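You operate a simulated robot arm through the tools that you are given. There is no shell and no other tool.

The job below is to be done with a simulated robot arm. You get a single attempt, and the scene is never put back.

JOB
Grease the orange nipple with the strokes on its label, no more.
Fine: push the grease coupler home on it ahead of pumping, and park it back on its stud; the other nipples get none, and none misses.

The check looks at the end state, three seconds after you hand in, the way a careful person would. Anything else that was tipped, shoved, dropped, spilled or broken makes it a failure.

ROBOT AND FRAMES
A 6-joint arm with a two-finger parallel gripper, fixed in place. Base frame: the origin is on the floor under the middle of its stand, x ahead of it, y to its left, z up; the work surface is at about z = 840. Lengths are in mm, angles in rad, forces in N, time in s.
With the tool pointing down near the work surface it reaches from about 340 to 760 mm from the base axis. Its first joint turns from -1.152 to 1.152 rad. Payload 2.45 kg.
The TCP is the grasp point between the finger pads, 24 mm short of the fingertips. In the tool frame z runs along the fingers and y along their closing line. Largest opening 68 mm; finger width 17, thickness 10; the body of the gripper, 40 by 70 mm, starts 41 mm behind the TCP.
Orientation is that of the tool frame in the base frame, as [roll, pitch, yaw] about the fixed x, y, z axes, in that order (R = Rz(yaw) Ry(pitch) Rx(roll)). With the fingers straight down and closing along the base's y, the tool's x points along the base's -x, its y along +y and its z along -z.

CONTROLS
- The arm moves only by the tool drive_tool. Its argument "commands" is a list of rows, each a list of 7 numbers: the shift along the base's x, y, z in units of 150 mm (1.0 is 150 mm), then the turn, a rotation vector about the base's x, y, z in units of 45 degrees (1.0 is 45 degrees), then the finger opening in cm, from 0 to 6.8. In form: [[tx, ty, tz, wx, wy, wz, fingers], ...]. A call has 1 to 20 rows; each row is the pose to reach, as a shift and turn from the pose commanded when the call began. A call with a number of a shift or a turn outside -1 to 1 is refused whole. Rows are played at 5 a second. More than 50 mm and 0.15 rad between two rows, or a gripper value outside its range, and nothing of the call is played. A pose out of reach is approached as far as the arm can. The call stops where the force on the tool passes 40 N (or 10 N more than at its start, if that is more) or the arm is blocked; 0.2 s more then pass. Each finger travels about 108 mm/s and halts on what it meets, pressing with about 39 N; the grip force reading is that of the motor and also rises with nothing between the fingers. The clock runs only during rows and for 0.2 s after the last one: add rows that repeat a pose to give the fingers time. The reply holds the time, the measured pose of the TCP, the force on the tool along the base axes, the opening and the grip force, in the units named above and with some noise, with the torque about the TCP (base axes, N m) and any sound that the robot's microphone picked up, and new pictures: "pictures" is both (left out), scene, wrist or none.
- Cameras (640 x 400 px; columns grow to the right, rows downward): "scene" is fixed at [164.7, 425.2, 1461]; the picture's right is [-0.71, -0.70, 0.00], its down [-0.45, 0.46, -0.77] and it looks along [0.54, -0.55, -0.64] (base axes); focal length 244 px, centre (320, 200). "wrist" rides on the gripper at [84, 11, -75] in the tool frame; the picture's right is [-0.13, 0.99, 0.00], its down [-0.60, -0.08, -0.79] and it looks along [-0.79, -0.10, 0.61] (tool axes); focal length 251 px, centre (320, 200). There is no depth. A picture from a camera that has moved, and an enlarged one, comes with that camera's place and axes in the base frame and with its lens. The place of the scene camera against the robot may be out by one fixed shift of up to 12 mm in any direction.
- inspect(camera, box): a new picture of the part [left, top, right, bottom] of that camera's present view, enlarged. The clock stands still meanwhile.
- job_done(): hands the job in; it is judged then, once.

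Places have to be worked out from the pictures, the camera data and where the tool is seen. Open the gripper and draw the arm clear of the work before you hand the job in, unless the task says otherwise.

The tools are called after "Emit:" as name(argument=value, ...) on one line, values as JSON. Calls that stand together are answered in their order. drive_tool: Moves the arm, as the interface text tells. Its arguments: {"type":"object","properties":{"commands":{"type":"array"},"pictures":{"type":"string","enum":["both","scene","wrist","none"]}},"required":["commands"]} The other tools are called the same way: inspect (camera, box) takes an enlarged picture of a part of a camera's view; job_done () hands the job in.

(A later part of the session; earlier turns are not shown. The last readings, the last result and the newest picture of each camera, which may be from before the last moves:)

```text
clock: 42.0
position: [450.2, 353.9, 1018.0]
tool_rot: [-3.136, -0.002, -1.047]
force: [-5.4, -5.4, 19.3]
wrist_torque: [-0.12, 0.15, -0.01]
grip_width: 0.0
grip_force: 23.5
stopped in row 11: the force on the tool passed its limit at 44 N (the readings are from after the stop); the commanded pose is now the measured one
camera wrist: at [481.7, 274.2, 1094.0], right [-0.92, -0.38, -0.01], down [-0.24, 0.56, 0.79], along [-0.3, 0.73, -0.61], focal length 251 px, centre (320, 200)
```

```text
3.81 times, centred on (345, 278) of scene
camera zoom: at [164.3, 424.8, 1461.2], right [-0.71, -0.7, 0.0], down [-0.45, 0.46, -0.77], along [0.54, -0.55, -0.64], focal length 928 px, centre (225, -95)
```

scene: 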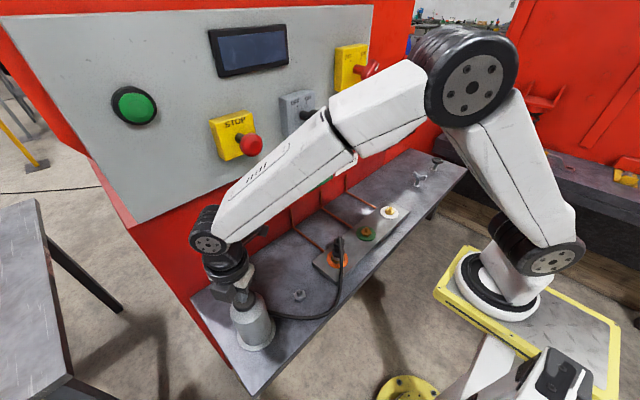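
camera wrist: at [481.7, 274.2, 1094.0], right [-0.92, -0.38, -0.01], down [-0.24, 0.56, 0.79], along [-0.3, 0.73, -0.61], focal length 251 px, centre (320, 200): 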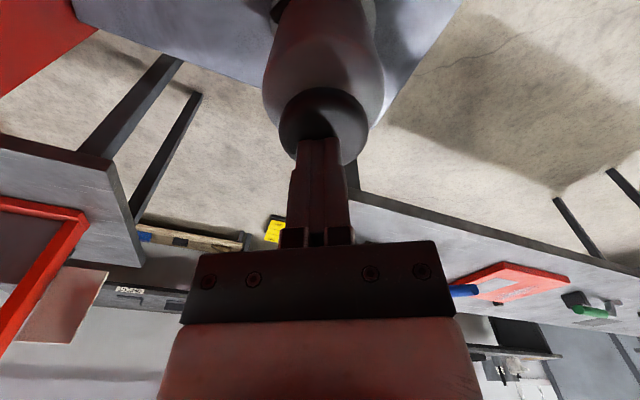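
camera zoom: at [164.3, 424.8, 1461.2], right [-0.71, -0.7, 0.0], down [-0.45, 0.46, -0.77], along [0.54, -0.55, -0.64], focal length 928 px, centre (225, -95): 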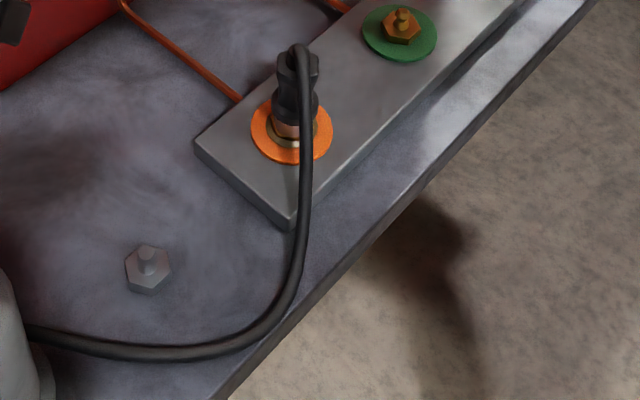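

Stroke 1 registered as a neat collar of grease at the orange nipple, with nothing anywhere else. I'll rise to let the knob return and check that it comes fully back up.

Emit:
drive_tool(commands=[[0, 0, 0.04, 0, 0, 0, 0], [0, 0, 0.08, 0, 0, 0, 0], [0, 0, 0.12, 0, 0, 0, 0], [0, 0, 0.16, 0, 0, 0, 0], [0, 0, 0.2, 0, 0, 0, 0], [0, 0, 0.25, 0, 0, 0, 0], [0, 0, 0.25, 0, 0, 0, 0]], pictures="none")

Emit:
inspect(camera="scene", box=[215, 260, 275, 330])

Emit:
inspect(camera="wrist", box=[240, 60, 400, 260])

Emit:
inspect(camera="scene", box=[325, 245, 353, 270])

```text
clock: 43.6
position: [450.9, 351.9, 1054.5]
tool_rot: [-3.137, 0.0, -1.046]
force: [-0.1, 0.6, 0.9]
wrist_torque: [-0.01, 0.01, 0.0]
grip_width: 0.0
grip_force: 23.8
```

```text
5.71 times, centred on (245, 295) of scene
camera zoom: at [164.7, 425.2, 1461.0], right [-0.71, -0.7, 0.0], down [-0.45, 0.46, -0.77], along [0.54, -0.55, -0.64], focal length 1392 px, centre (749, -343)
```

zoom: 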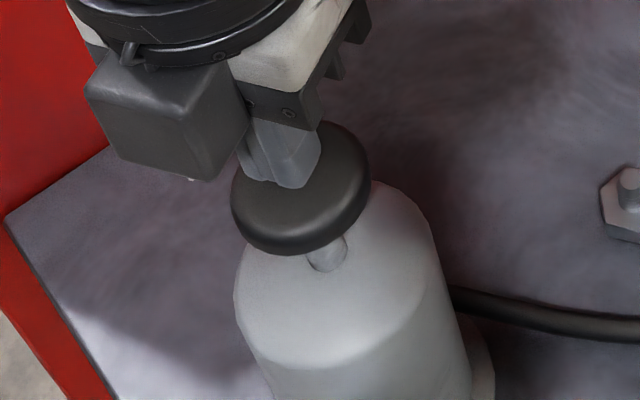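

```text
2.00 times, centred on (320, 160) of wrist
camera zoom: at [482.0, 273.1, 1129.4], right [-0.92, -0.38, 0.0], down [-0.24, 0.56, 0.79], along [-0.3, 0.73, -0.61], focal length 503 px, centre (320, 280)
```

zoom: 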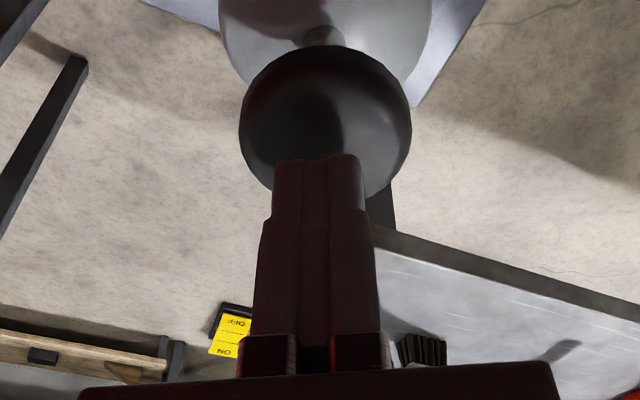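

```text
16.00 times, centred on (339, 258) of scene
camera zoom: at [164.7, 425.2, 1461.0], right [-0.71, -0.7, 0.0], down [-0.45, 0.46, -0.77], along [0.54, -0.55, -0.64], focal length 3896 px, centre (16, -720)
```

zoom: 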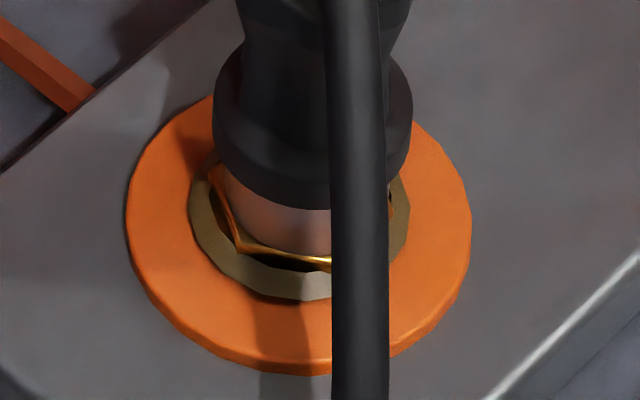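

The knob sprang fully back and the bottle hasn't moved. The press was about 3 mm off-centre, so I'll shift (-0.9, -2.5) and make stroke 2 as one continuous press.

Emit:
drive_tool(commands=[[-0.003, -0.008, 0, 0, 0, 0, 0], [-0.006, -0.0167, 0, 0, 0, 0, 0], [-0.006, -0.0167, -0.027, 0, 0, 0, 0], [-0.006, -0.0167, -0.053, 0, 0, 0, 0], [-0.006, -0.0167, -0.08, 0, 0, 0, 0], [-0.006, -0.0167, -0.107, 0, 0, 0, 0], [-0.006, -0.0167, -0.133, 0, 0, 0, 0], [-0.006, -0.0167, -0.16, 0, 0, 0, 0], [-0.006, -0.0167, -0.187, 0, 0, 0, 0], [-0.006, -0.0167, -0.213, 0, 0, 0, 0], [-0.006, -0.0167, -0.24, 0, 0, 0, 0], [-0.006, -0.0167, -0.267, 0, 0, 0, 0], [-0.006, -0.0167, -0.293, 0, 0, 0, 0], [-0.006, -0.0167, -0.32, 0, 0, 0, 0], [-0.006, -0.0167, -0.347, 0, 0, 0, 0]], pictures="none")

Emit:
inspect(camera="scene", box=[325, 245, 353, 270])

Emit:
inspect(camera="scene", box=[215, 260, 275, 330])

```text
clock: 46.3
position: [449.5, 351.6, 1018.5]
tool_rot: [-3.132, -0.001, -1.046]
force: [-5.2, -6.2, 20.4]
wrist_torque: [-0.18, 0.13, -0.04]
grip_width: 0.0
grip_force: 23.4
stopped in row 13: the force on the tool passed its limit at 44 N (the readings are from after the stop); the commanded pose is now the measured one
```

```text
16.00 times, centred on (339, 258) of scene
camera zoom: at [164.2, 424.8, 1461.2], right [-0.71, -0.7, 0.0], down [-0.45, 0.46, -0.77], along [0.54, -0.55, -0.64], focal length 3896 px, centre (16, -720)
```

zoom: 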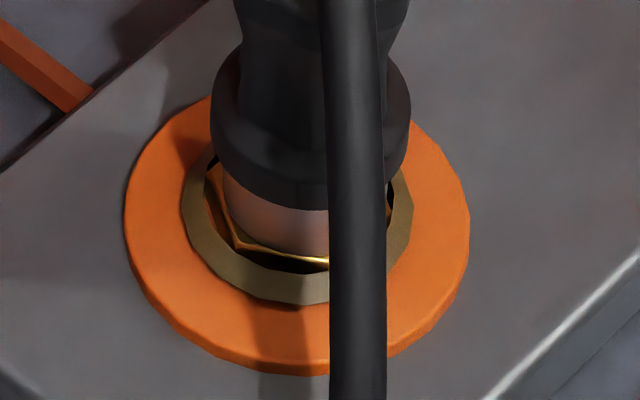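

```text
5.71 times, centred on (245, 295) of scene
camera zoom: at [164.2, 424.8, 1461.2], right [-0.71, -0.7, 0.0], down [-0.45, 0.46, -0.77], along [0.54, -0.55, -0.64], focal length 1392 px, centre (749, -343)
```

zoom: 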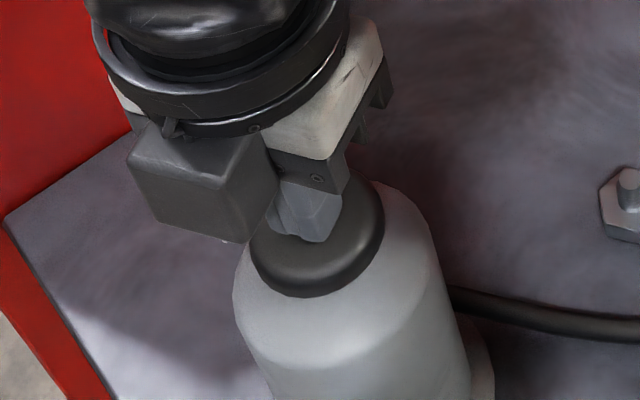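

Stroke 2 done: the collar grew and the press reached the same depth. I'll rise, take out the small tilt left by the force stop, and check the knob's return.

Emit:
drive_tool(commands=[[0, 0, 0.04, 0, 0, 0, 0], [0, 0, 0.08, 0, 0, 0, 0], [0, 0, 0.12, -0.002, 0.003, 0, 0], [0, 0, 0.16, -0.004, 0.006, 0, 0], [0, 0, 0.2, -0.006, 0.0105, 0, 0], [0, 0, 0.25, -0.006, 0.0105, 0, 0], [0, 0, 0.25, -0.006, 0.0105, 0, 0]], pictures="none")

Emit:
inspect(camera="scene", box=[215, 260, 275, 330])

Emit:
inspect(camera="wrist", box=[240, 60, 400, 260])

Emit:
inspect(camera="scene", box=[315, 225, 365, 275])

```text
clock: 47.9
position: [449.9, 349.9, 1054.8]
tool_rot: [3.141, 0.0, -1.049]
force: [0.1, 0.1, 0.4]
wrist_torque: [0.02, 0.0, 0.01]
grip_width: 0.2
grip_force: 23.0
```

```text
5.71 times, centred on (245, 295) of scene
camera zoom: at [164.7, 425.2, 1461.0], right [-0.71, -0.7, 0.0], down [-0.45, 0.46, -0.77], along [0.54, -0.55, -0.64], focal length 1392 px, centre (749, -343)
```

zoom: 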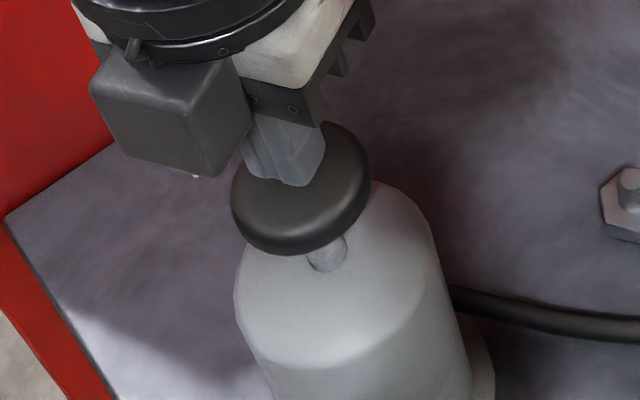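

```text
2.00 times, centred on (320, 160) of wrist
camera zoom: at [482.3, 271.7, 1129.2], right [-0.92, -0.38, 0.0], down [-0.23, 0.56, 0.79], along [-0.31, 0.73, -0.61], focal length 503 px, centre (320, 280)
```

zoom: 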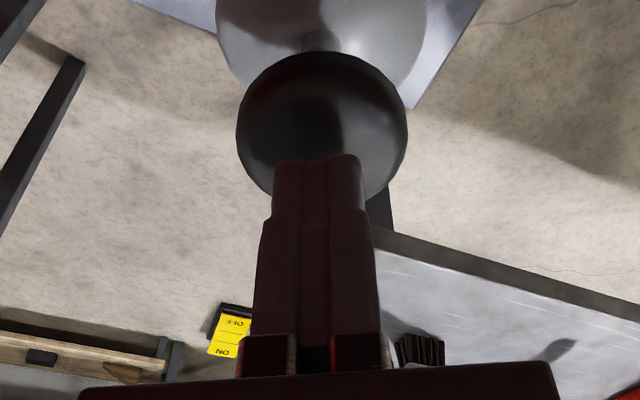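

```text
8.00 times, centred on (340, 250) of scene
camera zoom: at [164.7, 425.2, 1461.0], right [-0.71, -0.7, 0.0], down [-0.45, 0.46, -0.77], along [0.54, -0.55, -0.64], focal length 1948 px, centre (160, -200)
```

zoom: 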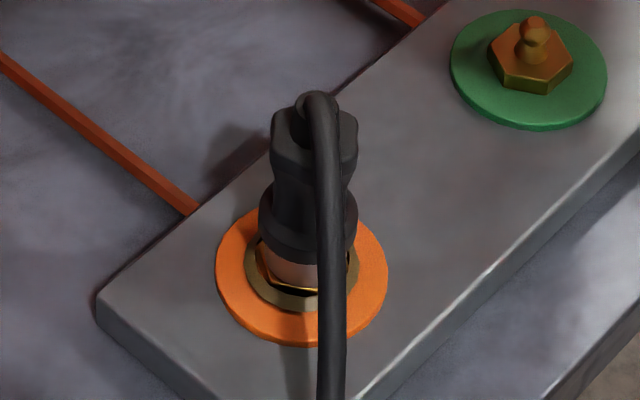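

The knob is fully up, everything is steady, and the tilt is gone. Stroke 3 comes next, with the same continuous press.

Emit:
drive_tool(commands=[[0, 0, -0.027, 0, 0, 0, 0], [0, 0, -0.053, 0, 0, 0, 0], [0, 0, -0.08, 0, 0, 0, 0], [0, 0, -0.107, 0, 0, 0, 0], [0, 0, -0.133, 0, 0, 0, 0], [0, 0, -0.16, 0, 0, 0, 0], [0, 0, -0.187, 0, 0, 0, 0], [0, 0, -0.213, 0, 0, 0, 0], [0, 0, -0.24, 0, 0, 0, 0], [0, 0, -0.267, 0, 0, 0, 0], [0, 0, -0.293, 0, 0, 0, 0], [0, 0, -0.32, 0, 0, 0, 0], [0, 0, -0.347, 0, 0, 0, 0]], pictures="none")

Emit:
inspect(camera="scene", box=[325, 245, 353, 270])

Emit:
inspect(camera="scene", box=[215, 260, 275, 330])

```text
clock: 50.2
position: [450.3, 350.6, 1018.8]
tool_rot: [-3.133, 0.002, -1.046]
force: [-5.2, -5.3, 20.4]
wrist_torque: [-0.17, 0.12, 0.02]
grip_width: 0.0
grip_force: 23.6
stopped in row 11: the force on the tool passed its limit at 45 N (the readings are from after the stop); the commanded pose is now the measured one
```

```text
16.00 times, centred on (339, 258) of scene
camera zoom: at [164.2, 424.8, 1461.2], right [-0.71, -0.7, 0.0], down [-0.45, 0.46, -0.77], along [0.54, -0.55, -0.64], focal length 3896 px, centre (16, -720)
```

zoom: 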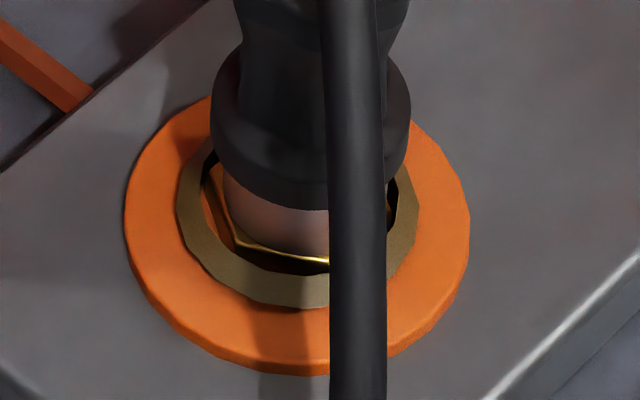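

```text
5.71 times, centred on (245, 295) of scene
camera zoom: at [164.2, 424.8, 1461.2], right [-0.71, -0.7, 0.0], down [-0.45, 0.46, -0.77], along [0.54, -0.55, -0.64], focal length 1392 px, centre (749, -343)
```

zoom: 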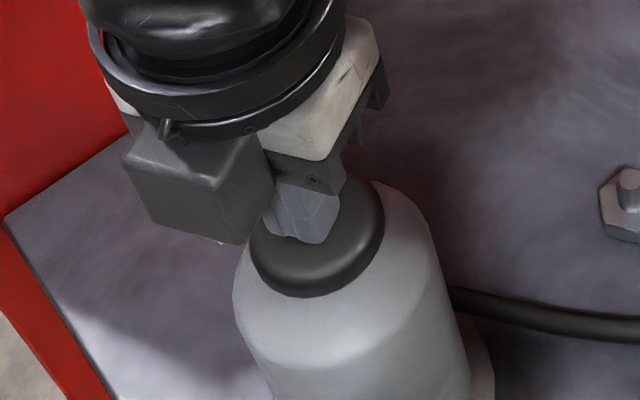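

Stroke 3 is in; the collar's outer edge grew by the same step again (187 → 182 → 176 px on the left). I'll rise, correct the tilt and let the knob return.

Emit:
drive_tool(commands=[[0, 0, 0.04, 0, 0, 0, 0], [0, 0, 0.08, 0, 0, 0, 0], [0, 0, 0.12, -0.002, 0.003, 0, 0], [0, 0, 0.16, -0.004, 0.006, 0, 0], [0, 0, 0.2, -0.0055, 0.0095, 0, 0], [0, 0, 0.25, -0.0055, 0.0095, 0, 0], [0, 0, 0.25, -0.0055, 0.0095, 0, 0]], pictures="none")

Emit:
inspect(camera="scene", box=[215, 260, 275, 330])

Emit:
inspect(camera="scene", box=[325, 245, 353, 270])

```text
clock: 51.8
position: [450.0, 351.2, 1056.5]
tool_rot: [3.138, 0.002, -1.046]
force: [-0.5, -0.8, -0.6]
wrist_torque: [-0.01, -0.02, 0.01]
grip_width: 0.0
grip_force: 23.5
```

```text
5.71 times, centred on (245, 295) of scene
camera zoom: at [164.7, 425.2, 1461.0], right [-0.71, -0.7, 0.0], down [-0.45, 0.46, -0.77], along [0.54, -0.55, -0.64], focal length 1392 px, centre (749, -343)
```

zoom: 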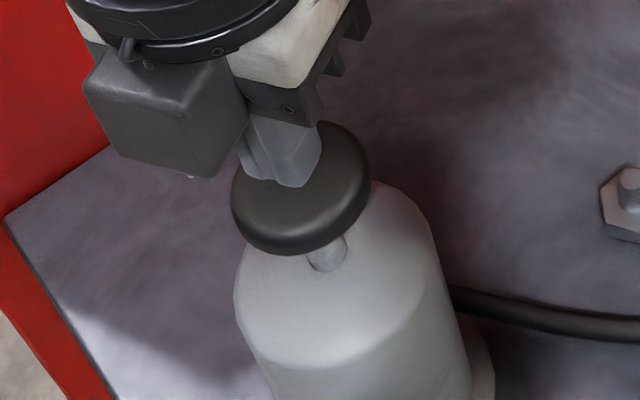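

```text
16.00 times, centred on (339, 258) of scene
camera zoom: at [164.7, 425.2, 1461.0], right [-0.71, -0.7, 0.0], down [-0.45, 0.46, -0.77], along [0.54, -0.55, -0.64], focal length 3896 px, centre (16, -720)
```

zoom: 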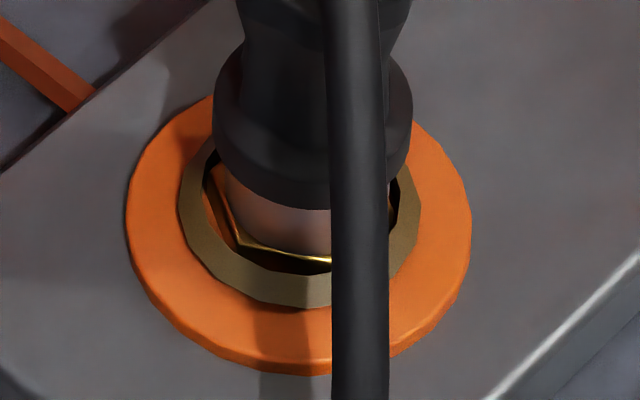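

The knob is back at the top. Here's stroke 4, the last one.

Emit:
drive_tool(commands=[[0, 0, -0.027, 0, 0, 0, 0], [0, 0, -0.053, 0, 0, 0, 0], [0, 0, -0.08, 0, 0, 0, 0], [0, 0, -0.107, 0, 0, 0, 0], [0, 0, -0.133, 0, 0, 0, 0], [0, 0, -0.16, 0, 0, 0, 0], [0, 0, -0.187, 0, 0, 0, 0], [0, 0, -0.213, 0, 0, 0, 0], [0, 0, -0.24, 0, 0, 0, 0], [0, 0, -0.267, 0, 0, 0, 0], [0, 0, -0.293, 0, 0, 0, 0], [0, 0, -0.32, 0, 0, 0, 0], [0, 0, -0.347, 0, 0, 0, 0]], pictures="none")

Emit:
inspect(camera="scene", box=[325, 245, 353, 270])

Emit:
inspect(camera="scene", box=[215, 260, 275, 330])

```text
clock: 54.1
position: [449.8, 351.6, 1018.3]
tool_rot: [3.14, 0.001, -1.046]
force: [-7.0, -6.5, 19.7]
wrist_torque: [-0.17, 0.15, 0.0]
grip_width: 0.0
grip_force: 24.4
stopped in row 11: the force on the tool passed its limit at 45 N (the readings are from after the stop); the commanded pose is now the measured one
```

```text
16.00 times, centred on (339, 258) of scene
camera zoom: at [164.2, 424.8, 1461.2], right [-0.71, -0.7, 0.0], down [-0.45, 0.46, -0.77], along [0.54, -0.55, -0.64], focal length 3896 px, centre (16, -720)
```

zoom: 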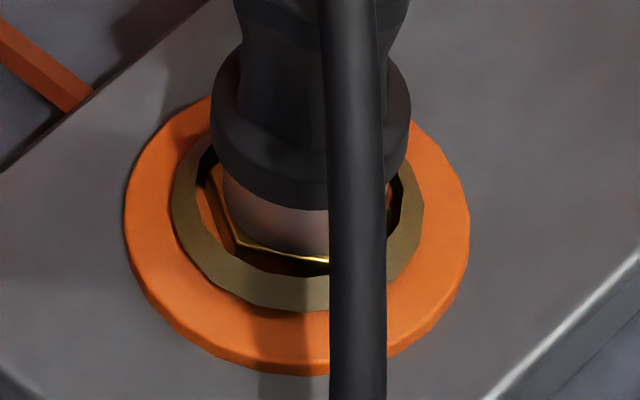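

```text
5.71 times, centred on (245, 295) of scene
camera zoom: at [164.2, 424.8, 1461.2], right [-0.71, -0.7, 0.0], down [-0.45, 0.46, -0.77], along [0.54, -0.55, -0.64], focal length 1392 px, centre (749, -343)
```

zoom: 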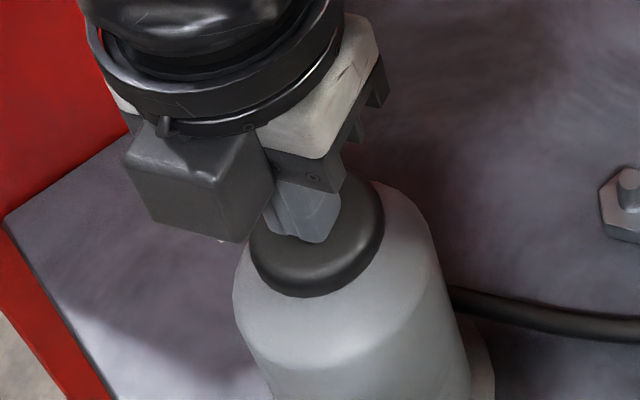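

Stroke 4 is delivered (collar edge 171 px, the same step again), so pumping is finished. I'll rise clear of the knob and travel back over the coupler with the fingers open.

Emit:
drive_tool(commands=[[0, 0, 0.06, 0, 0, 0, 0], [0, 0, 0.15, 0, 0, 0, 0], [0, 0, 0.25, 0, 0, 0, 0], [0, 0, 0.4, 0, 0, 0, 0], [0, 0, 0.55, 0, 0, 0, 0], [0, -0.2, 0.6, 0, 0, 0, 2], [-0.01, -0.4, 0.6, 0, 0, 0, 4], [-0.02, -0.6, 0.6, 0, 0, 0, 6], [-0.03, -0.8, 0.6, 0, 0, 0, 6.8], [-0.031, -0.95, 0.6, 0, 0, 0, 6.8]], pictures="none")

Emit:
drive_tool(commands=[[0, -0.2, 0, 0, 0, 0, 6.8], [-0.01, -0.4, -0.1, 0, 0, 0, 6.8], [-0.02, -0.6, -0.2, 0, 0, 0, 6.8], [-0.03, -0.8, -0.3, 0, 0, 0, 6.8], [-0.031, -0.94, -0.4, 0, 0, 0, 6.8], [-0.031, -0.94, -0.6, 0, 0, 0, 6.8], [-0.031, -0.94, -0.6, 0, 0, 0, 6.8]], pictures="both")

Emit:
inspect(camera="wrist", box=[240, 0, 400, 180])

Emit:
inspect(camera="scene", box=[300, 190, 370, 280])

```text
clock: 56.3
position: [446.1, 208.4, 1108.3]
tool_rot: [3.139, 0.001, -1.047]
force: [0.2, -0.4, 0.1]
wrist_torque: [0.01, 0.0, 0.03]
grip_width: 68.0
grip_force: 0.1
```

```text
clock: 57.9
position: [439.6, 68.3, 1013.2]
tool_rot: [3.138, 0.002, -1.046]
force: [0.0, -0.4, 0.4]
wrist_torque: [-0.05, 0.0, -0.01]
grip_width: 67.9
grip_force: 0.0
camera wrist: at [471.3, -10.5, 1089.4], right [-0.92, -0.38, 0.0], down [-0.23, 0.56, 0.79], along [-0.31, 0.73, -0.61], focal length 251 px, centre (320, 200)
```

scene: 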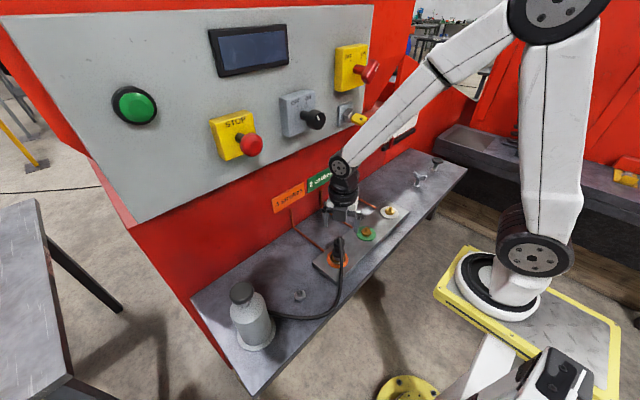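
wrist: 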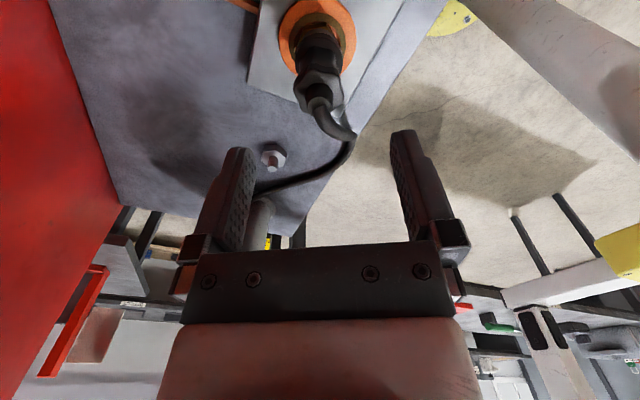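

```text
2.22 times, centred on (320, 90) of wrist
camera zoom: at [471.3, -10.5, 1089.4], right [-0.92, -0.38, 0.0], down [-0.23, 0.56, 0.79], along [-0.31, 0.73, -0.61], focal length 559 px, centre (320, 444)
```

zoom: 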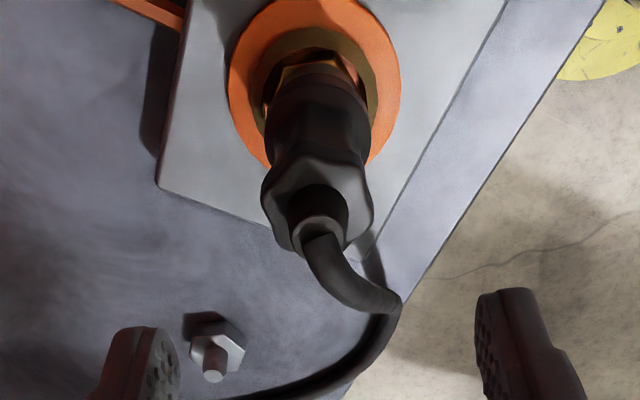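

```text
4.44 times, centred on (335, 235) of scene
camera zoom: at [164.7, 425.2, 1461.0], right [-0.71, -0.7, 0.0], down [-0.45, 0.46, -0.77], along [0.54, -0.55, -0.64], focal length 1082 px, centre (253, 44)
```

zoom: 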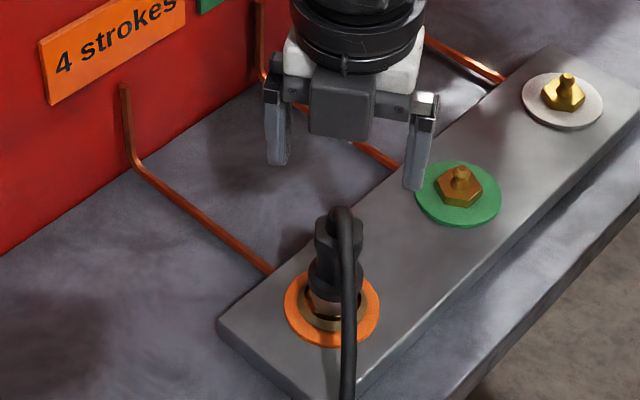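

Everything is in place, with grease only at the orange nipple. The z reading (1013) is lower than I commanded, so I'll hold still a moment and read again before lowering.

Emit:
drive_tool(commands=[[0.005, 0.002, 0, 0, 0, 0, 6.8], [0.005, 0.002, 0, 0, 0, 0, 6.8], [0.005, 0.002, 0, 0, 0, 0, 6.8], [0.005, 0.002, 0, 0, 0, 0, 6.8]], pictures="none")

Emit:
inspect(camera="wrist", box=[240, 0, 400, 180])

```text
clock: 58.9
position: [439.6, 68.2, 1015.7]
tool_rot: [3.139, 0.003, -1.047]
force: [0.3, -0.4, -0.9]
wrist_torque: [-0.02, 0.03, -0.05]
grip_width: 68.1
grip_force: 0.0
```

```text
2.22 times, centred on (320, 90) of wrist
camera zoom: at [472.4, -9.7, 1090.4], right [-0.92, -0.38, 0.0], down [-0.23, 0.56, 0.79], along [-0.31, 0.73, -0.61], focal length 559 px, centre (320, 444)
```

zoom: 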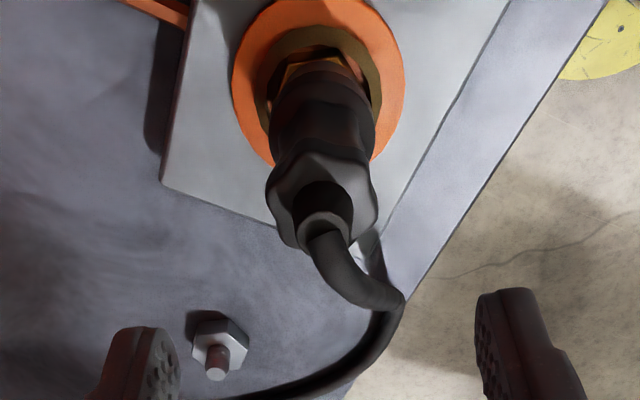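

Centred now (within 0.5 mm), true height about 1015.5. I'll lower around the coupler to z≈930 in two stages.

Emit:
drive_tool(commands=[[0, 0, -0.1, 0, 0, 0, 6.8], [0, 0, -0.2, 0, 0, 0, 6.8], [0, 0, -0.3, 0, 0, 0, 6.8], [0, 0, -0.4, 0, 0, 0, 6.8], [0, 0, -0.43, 0, 0, 0, 6.8], [0, 0, -0.43, 0, 0, 0, 6.8]], pictures="none")

Emit:
inspect(camera="wrist", box=[240, 40, 400, 250])

Emit:
inspect(camera="scene", box=[310, 210, 370, 280])

```text
clock: 60.3
position: [442.5, 69.7, 951.1]
tool_rot: [3.138, 0.003, -1.048]
force: [-0.5, -0.2, 0.4]
wrist_torque: [0.0, 0.0, -0.01]
grip_width: 68.0
grip_force: 0.1
```

```text
1.90 times, centred on (320, 145) of wrist
camera zoom: at [474.5, -9.4, 1027.2], right [-0.92, -0.38, 0.0], down [-0.23, 0.56, 0.79], along [-0.31, 0.73, -0.61], focal length 479 px, centre (320, 305)
```

zoom: 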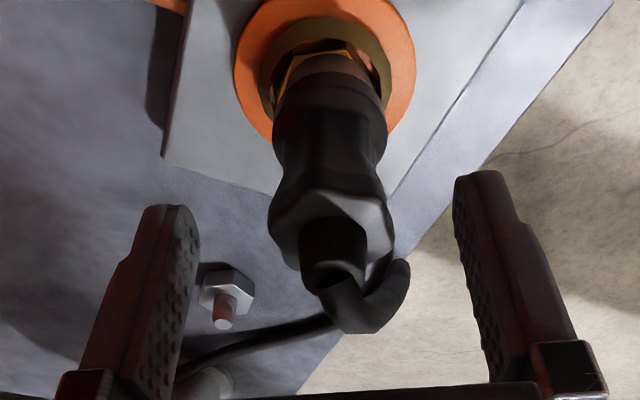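

```text
5.71 times, centred on (340, 245) of scene
camera zoom: at [164.7, 425.2, 1461.0], right [-0.71, -0.7, 0.0], down [-0.45, 0.46, -0.77], along [0.54, -0.55, -0.64], focal length 1392 px, centre (206, -57)
```

zoom: 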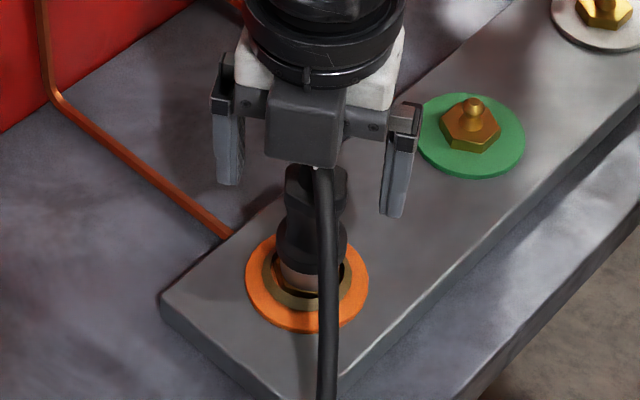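

Lowering drifted the tool about 2.9 mm sideways (reading 442.5, 69.7). I'll correct by (-2.5, -1.6) mm and re-check before going around the head.

Emit:
drive_tool(commands=[[-0.008, -0.005, 0, 0, 0, 0, 6.8], [-0.0167, -0.0107, 0, 0, 0, 0, 6.8], [-0.0167, -0.0107, 0, 0, 0, 0, 6.8], [-0.0167, -0.0107, 0, 0, 0, 0, 6.8]], pictures="none")

Emit:
inspect(camera="wrist", box=[240, 40, 400, 250])

```text
clock: 61.3
position: [440.0, 66.6, 951.6]
tool_rot: [3.138, 0.003, -1.048]
force: [-0.8, 1.1, -0.7]
wrist_torque: [-0.02, 0.01, -0.03]
grip_width: 67.9
grip_force: 0.0
```

```text
1.90 times, centred on (320, 145) of wrist
camera zoom: at [471.9, -12.1, 1027.4], right [-0.92, -0.38, 0.0], down [-0.23, 0.56, 0.79], along [-0.31, 0.73, -0.61], focal length 479 px, centre (320, 305)
```

zoom: 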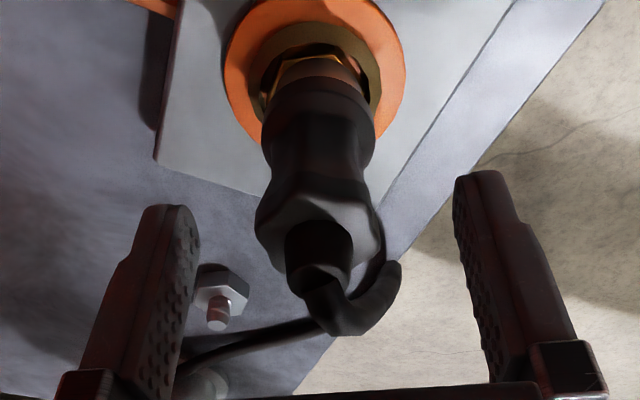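

Centred again. I'll lower the last 21 mm and close part way to check.

Emit:
drive_tool(commands=[[0, 0, -0.05, 0, 0, 0, 6.8], [0, 0, -0.1, 0, 0, 0, 6.8], [0, 0, -0.143, 0, 0, 0, 6.8], [0, 0, -0.143, 0, 0, 0, 6.0], [0, 0, -0.143, 0, 0, 0, 5.0], [0, 0, -0.143, 0, 0, 0, 4.2], [0, 0, -0.143, 0, 0, 0, 4.2]], pictures="none")

Emit:
inspect(camera="wrist", box=[240, 60, 400, 260])

Emit:
inspect(camera="scene", box=[310, 210, 370, 280])

```text
clock: 62.9
position: [439.8, 67.7, 930.9]
tool_rot: [3.137, 0.001, -1.047]
force: [-0.1, 0.8, 0.9]
wrist_torque: [0.03, -0.04, -0.03]
grip_width: 41.9
grip_force: 0.2
```

```text
2.00 times, centred on (320, 160) of wrist
camera zoom: at [471.7, -12.0, 1006.8], right [-0.92, -0.38, 0.0], down [-0.23, 0.56, 0.79], along [-0.31, 0.73, -0.61], focal length 503 px, centre (320, 280)
```

zoom: 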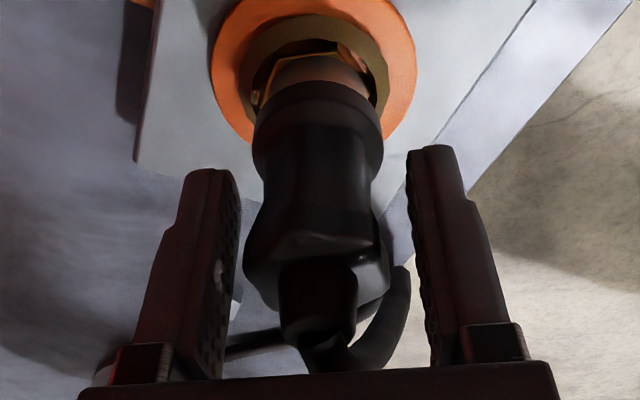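

```text
5.71 times, centred on (340, 245) of scene
camera zoom: at [164.7, 425.2, 1461.0], right [-0.71, -0.7, 0.0], down [-0.45, 0.46, -0.77], along [0.54, -0.55, -0.64], focal length 1392 px, centre (206, -57)
```

zoom: 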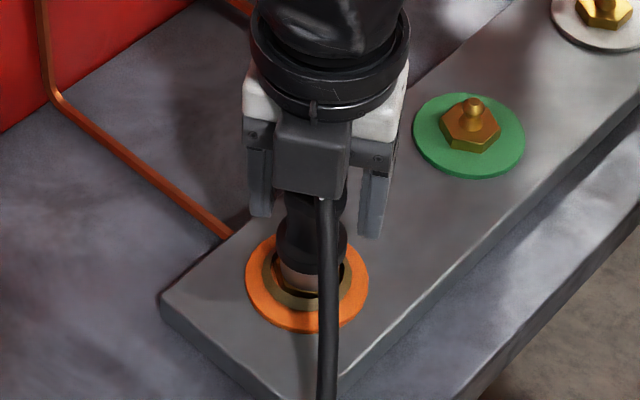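

Nearly centred, with the coupler about 0.8 mm to the left. I'll nudge (+0.7, +0.3) and close on the head.

Emit:
drive_tool(commands=[[0.0047, 0.002, 0, 0, 0, 0, 4.2], [0.0047, 0.002, 0, 0, 0, 0, 3.6], [0.0047, 0.002, 0, 0, 0, 0, 3.2], [0.0047, 0.002, 0, 0, 0, 0, 2.6], [0.0047, 0.002, 0, 0, 0, 0, 2.0], [0.0047, 0.002, 0, 0, 0, 0, 2.0]], pictures="none")

Emit:
inspect(camera="wrist", box=[240, 60, 400, 260])

```text
clock: 64.3
position: [441.1, 67.5, 931.1]
tool_rot: [3.14, 0.0, -1.046]
force: [2.5, 1.5, 0.5]
wrist_torque: [0.03, -0.15, 0.02]
grip_width: 29.8
grip_force: 38.2
```

```text
2.00 times, centred on (320, 160) of wrist
camera zoom: at [472.3, -11.8, 1006.6], right [-0.92, -0.38, 0.0], down [-0.23, 0.56, 0.79], along [-0.31, 0.73, -0.61], focal length 503 px, centre (320, 280)
```

zoom: 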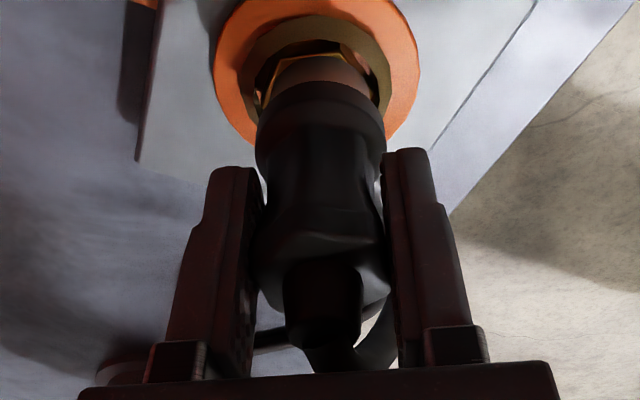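

Gripped (29.8 mm, 38 N) with little side load. I'll lift straight off the nipple, slowly at first.

Emit:
drive_tool(commands=[[0, 0, 0.013, 0, 0, 0, 2.0], [0, 0, 0.027, 0, 0, 0, 2.0], [0, 0, 0.04, 0, 0, 0, 2.0], [0, 0, 0.06, 0, 0, 0, 2.0], [0, 0, 0.09, 0, 0, 0, 2.0], [0, 0, 0.13, 0, 0, 0, 2.0], [0, 0, 0.18, 0, 0, 0, 2.0], [0, 0, 0.24, 0, 0, 0, 2.0], [0, 0, 0.3, 0, 0, 0, 2.0], [0, 0, 0.3, 0, 0, 0, 2.0]], pictures="both")

Emit:
inspect(camera="wrist", box=[260, 0, 400, 140])

Emit:
inspect(camera="scene", box=[310, 210, 370, 280])

```text
clock: 66.5
position: [440.2, 68.2, 975.6]
tool_rot: [3.14, 0.002, -1.047]
force: [-0.2, 0.0, -1.0]
wrist_torque: [0.01, 0.01, -0.01]
grip_width: 29.6
grip_force: 38.6
camera wrist: at [472.6, -11.6, 1051.0], right [-0.92, -0.38, 0.0], down [-0.23, 0.56, 0.79], along [-0.31, 0.73, -0.61], focal length 251 px, centre (320, 200)
```

scene: 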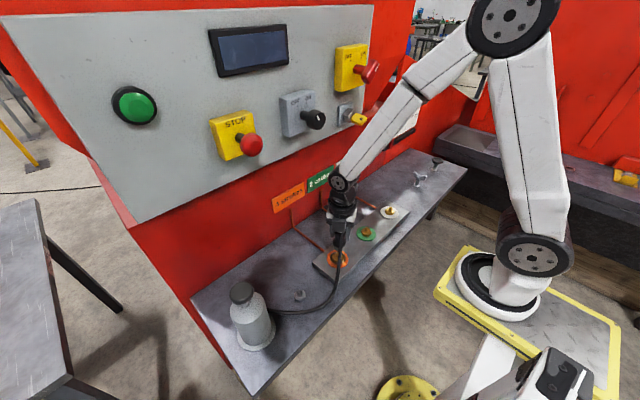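
wrist: 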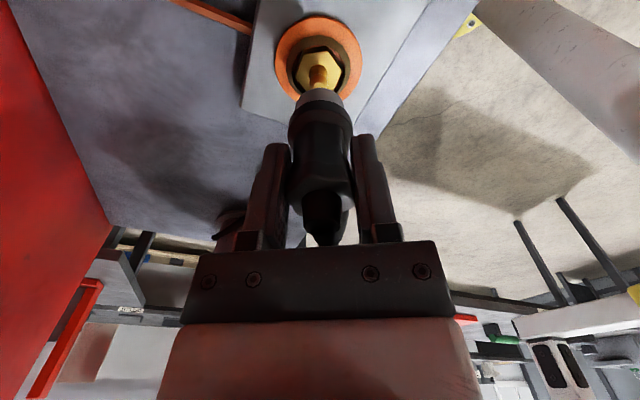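

```text
2.86 times, centred on (330, 70) of wrist
camera zoom: at [472.6, -11.6, 1051.0], right [-0.92, -0.38, 0.0], down [-0.23, 0.56, 0.79], along [-0.31, 0.73, -0.61], focal length 718 px, centre (291, 571)
```

zoom: 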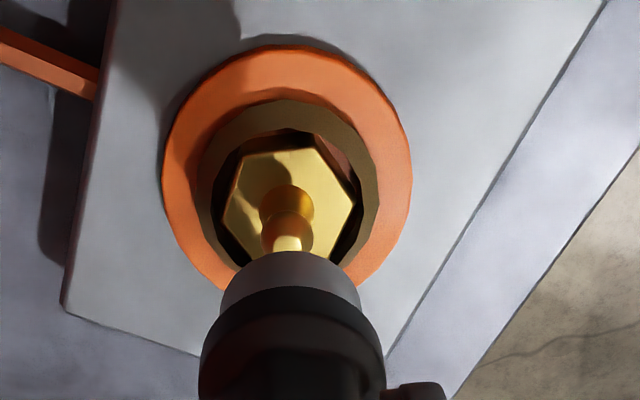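

```text
5.71 times, centred on (340, 245) of scene
camera zoom: at [164.7, 425.2, 1461.0], right [-0.71, -0.7, 0.0], down [-0.45, 0.46, -0.77], along [0.54, -0.55, -0.64], focal length 1392 px, centre (206, -57)
```

zoom: 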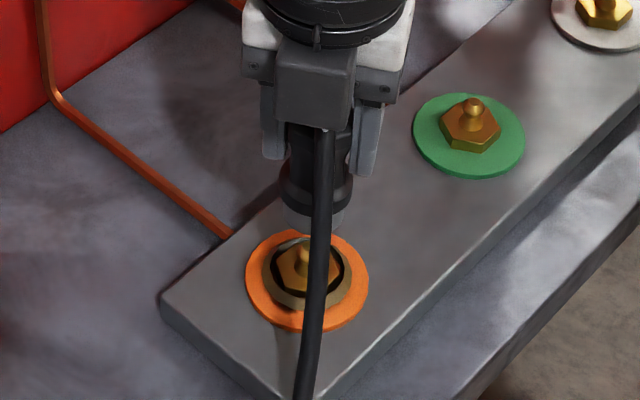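

The coupler is off the nipple, and the nipple has its clean collar of grease. I'll carry the coupler back over the stud.

Emit:
drive_tool(commands=[[0, 0, 0.05, 0, 0, 0, 2.0], [0, 0.12, 0.05, 0, 0, 0, 2.0], [0, 0.24, 0.05, 0, 0, 0, 2.0], [0.001, 0.36, 0.05, 0, 0, 0, 2.0], [0.002, 0.48, 0.05, 0, 0, 0, 2.0], [0.003, 0.6, 0.05, 0, 0, 0, 2.0], [0.004, 0.72, 0.05, 0, 0, 0, 2.0], [0.005, 0.84, 0.05, 0, 0, 0, 2.0], [0.007, 0.93, 0.03, 0, 0, 0, 2.0], [0.007, 1.0, 0, 0, 0, 0, 2.0], [0.007, 1.0, 0, 0, 0, 0, 2.0], [0.007, 1.0, 0, 0, 0, 0, 2.0]], pictures="both")

Emit:
inspect(camera="wrist", box=[260, 0, 400, 140])

Emit:
inspect(camera="scene", box=[265, 240, 335, 310])

```text
clock: 69.1
position: [441.6, 216.5, 975.2]
tool_rot: [3.14, 0.002, -1.046]
force: [1.1, 0.7, -2.3]
wrist_torque: [0.03, -0.02, 0.0]
grip_width: 29.9
grip_force: 38.3
camera wrist: at [473.3, 138.4, 1050.8], right [-0.92, -0.38, 0.0], down [-0.23, 0.56, 0.79], along [-0.31, 0.73, -0.61], focal length 251 px, centre (320, 200)
```

scene: 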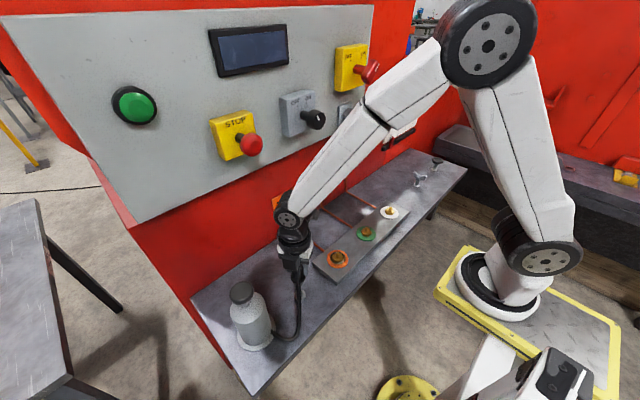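
wrist: 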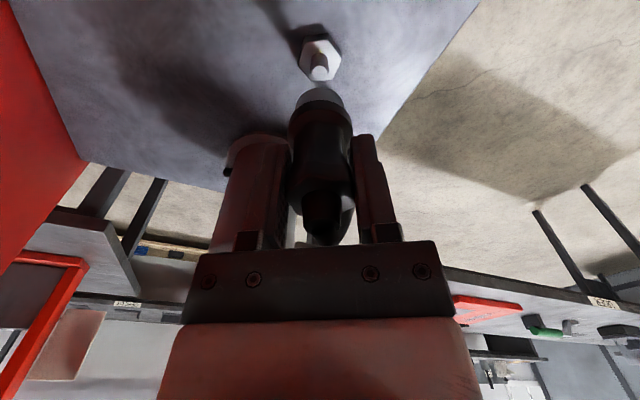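

```text
2.86 times, centred on (330, 70) of wrist
camera zoom: at [473.3, 138.4, 1050.8], right [-0.92, -0.38, 0.0], down [-0.23, 0.56, 0.79], along [-0.31, 0.73, -0.61], focal length 718 px, centre (291, 571)
```

zoom: 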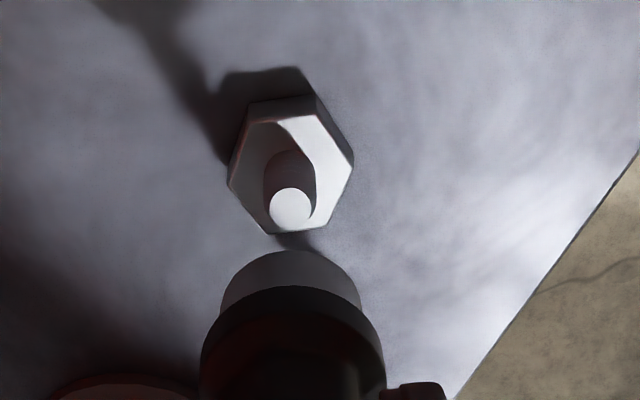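

```text
5.71 times, centred on (300, 275) of scene
camera zoom: at [164.7, 425.2, 1461.0], right [-0.71, -0.7, 0.0], down [-0.45, 0.46, -0.77], along [0.54, -0.55, -0.64], focal length 1392 px, centre (434, -229)
```

zoom: 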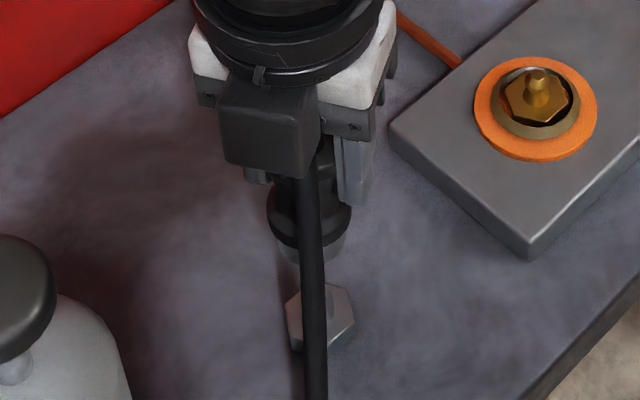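

Comparing with the pictures right after the first lift-off, the tool is about (-0.3, +2.3) mm away from the parked alignment. I'll correct that and lower to just above the pin, then look again.

Emit:
drive_tool(commands=[[-0.001, 0.008, 0, 0, 0, 0, 2.0], [-0.002, 0.0153, 0, 0, 0, 0, 2.0], [-0.002, 0.0153, -0.05, 0, 0, 0, 2.0], [-0.002, 0.0153, -0.1, 0, 0, 0, 2.0], [-0.002, 0.0153, -0.15, 0, 0, 0, 2.0], [-0.002, 0.0153, -0.2, 0, 0, 0, 2.0], [-0.002, 0.0153, -0.24, 0, 0, 0, 2.0], [-0.002, 0.0153, -0.24, 0, 0, 0, 2.0]], pictures="none")

Emit:
inspect(camera="wrist", box=[260, 0, 400, 140])

Emit:
inspect(camera="scene", box=[280, 260, 325, 310])

```text
clock: 70.9
position: [441.4, 219.1, 939.7]
tool_rot: [3.139, 0.001, -1.046]
force: [0.1, -0.1, -1.5]
wrist_torque: [0.0, 0.02, 0.02]
grip_width: 29.5
grip_force: 39.4
```

```text
2.86 times, centred on (330, 70) of wrist
camera zoom: at [472.8, 140.4, 1015.3], right [-0.92, -0.38, 0.0], down [-0.23, 0.56, 0.79], along [-0.31, 0.73, -0.61], focal length 718 px, centre (291, 571)
```

zoom: 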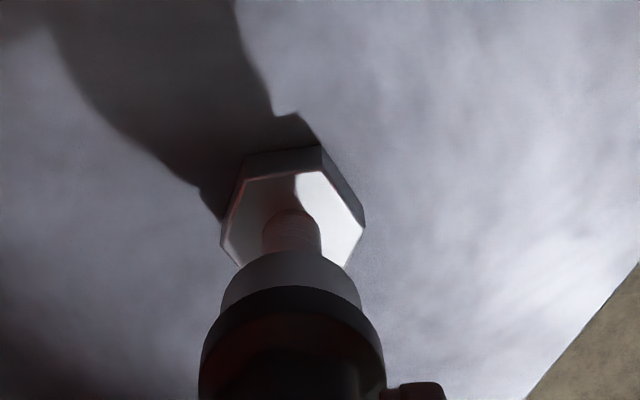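

```text
8.00 times, centred on (302, 285) of scene
camera zoom: at [164.7, 425.2, 1461.0], right [-0.71, -0.7, 0.0], down [-0.45, 0.46, -0.77], along [0.54, -0.55, -0.64], focal length 1948 px, centre (460, -480)
```

zoom: 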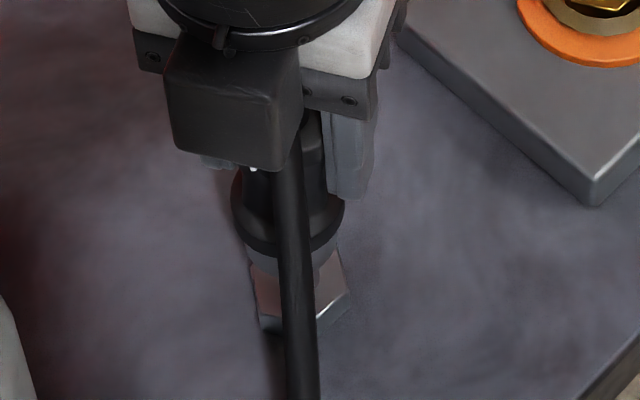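

The pin, nose and ring line up in the wrist view (291/291/292 px), and the scene view matches the picture right after lift-off. I'll lower onto the pin in fine steps, watching for side loads.

Emit:
drive_tool(commands=[[0, 0, -0.015, 0, 0, 0, 2.0], [0, 0, -0.03, 0, 0, 0, 2.0], [0, 0, -0.045, 0, 0, 0, 2.0], [0, 0, -0.06, 0, 0, 0, 2.0], [0, 0, -0.075, 0, 0, 0, 2.0], [0, 0, -0.09, 0, 0, 0, 2.0], [0, 0, -0.105, 0, 0, 0, 2.0], [0, 0, -0.12, 0, 0, 0, 2.0], [0, 0, -0.12, 0, 0, 0, 2.0]], pictures="none")

Emit:
inspect(camera="wrist", box=[270, 20, 390, 140])

Emit:
inspect(camera="scene", box=[280, 260, 325, 310])

```text
clock: 72.9
position: [440.5, 219.3, 921.9]
tool_rot: [3.137, 0.001, -1.047]
force: [0.3, -1.3, -0.2]
wrist_torque: [-0.06, 0.03, 0.04]
grip_width: 29.4
grip_force: 38.6
```

```text
3.33 times, centred on (330, 80) of wrist
camera zoom: at [472.7, 140.3, 997.6], right [-0.92, -0.38, 0.0], down [-0.23, 0.56, 0.79], along [-0.31, 0.73, -0.61], focal length 838 px, centre (287, 600)
```

zoom: 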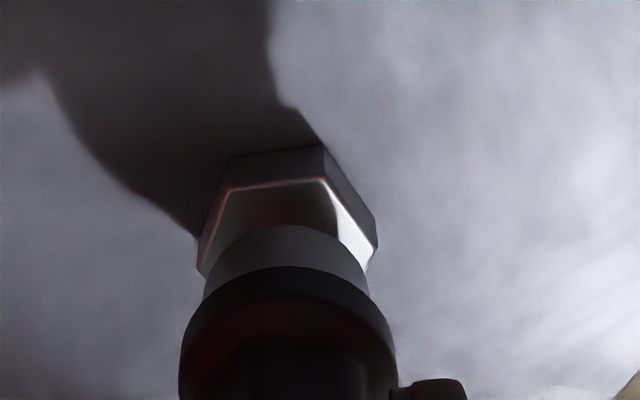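

```text
8.00 times, centred on (302, 285) of scene
camera zoom: at [164.7, 425.1, 1461.0], right [-0.71, -0.7, 0.0], down [-0.45, 0.46, -0.77], along [0.54, -0.55, -0.64], focal length 1948 px, centre (460, -480)
```

zoom: 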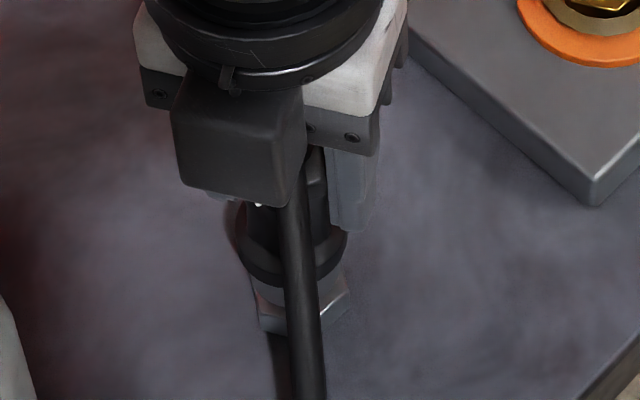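

The pin is inside the nose with no side load. I'll continue down toward the seat at about z≈910.

Emit:
drive_tool(commands=[[0, 0, -0.013, 0, 0, 0, 2.0], [0, 0, -0.027, 0, 0, 0, 2.0], [0, 0, -0.04, 0, 0, 0, 2.0], [0, 0, -0.053, 0, 0, 0, 2.0], [0, 0, -0.063, 0, 0, 0, 2.0], [0, 0, -0.07, 0, 0, 0, 2.0], [0, 0, -0.07, 0, 0, 0, 2.0]], pictures="none")

Emit:
inspect(camera="wrist", box=[270, 20, 390, 140])

Emit:
inspect(camera="scene", box=[280, 260, 325, 310])

```text
clock: 74.5
position: [439.5, 220.6, 910.8]
tool_rot: [3.134, 0.003, -1.046]
force: [0.4, -21.4, 16.4]
wrist_torque: [-0.9, -0.11, -0.04]
grip_width: 29.5
grip_force: 39.7
```

```text
3.33 times, centred on (330, 80) of wrist
camera zoom: at [473.4, 140.4, 986.7], right [-0.92, -0.38, 0.0], down [-0.23, 0.56, 0.79], along [-0.31, 0.73, -0.61], focal length 838 px, centre (287, 600)
```

zoom: 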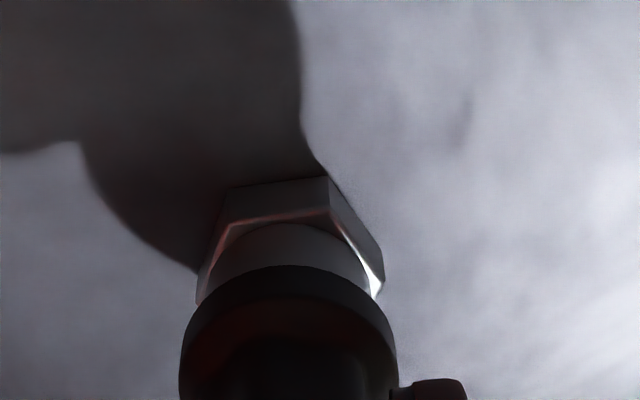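

```text
8.00 times, centred on (302, 285) of scene
camera zoom: at [164.5, 424.5, 1461.3], right [-0.71, -0.7, 0.0], down [-0.45, 0.46, -0.77], along [0.54, -0.55, -0.64], focal length 1948 px, centre (460, -480)
```

zoom: 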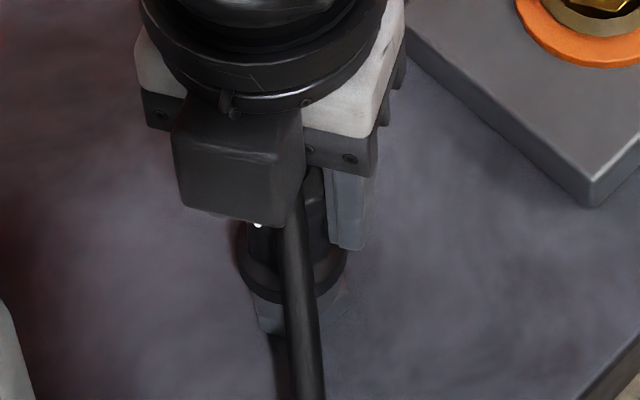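

There's a -21 N side load in y: the tool drifted about 2 mm toward +y on the way down. I'll ease it back -1.8 mm without pressing further.

Emit:
drive_tool(commands=[[0, -0.004, 0, 0, 0, 0, 2.0], [0, -0.008, 0, 0, 0, 0, 2.0], [0, -0.012, 0, 0, 0, 0, 2.0], [0, -0.012, 0, 0, 0, 0, 2.0]], pictures="none")

```text
clock: 75.5
position: [440.3, 219.2, 911.7]
tool_rot: [-3.141, 0.002, -1.048]
force: [-7.2, -4.0, 28.0]
wrist_torque: [0.14, 0.38, 0.05]
grip_width: 29.6
grip_force: 39.3
```

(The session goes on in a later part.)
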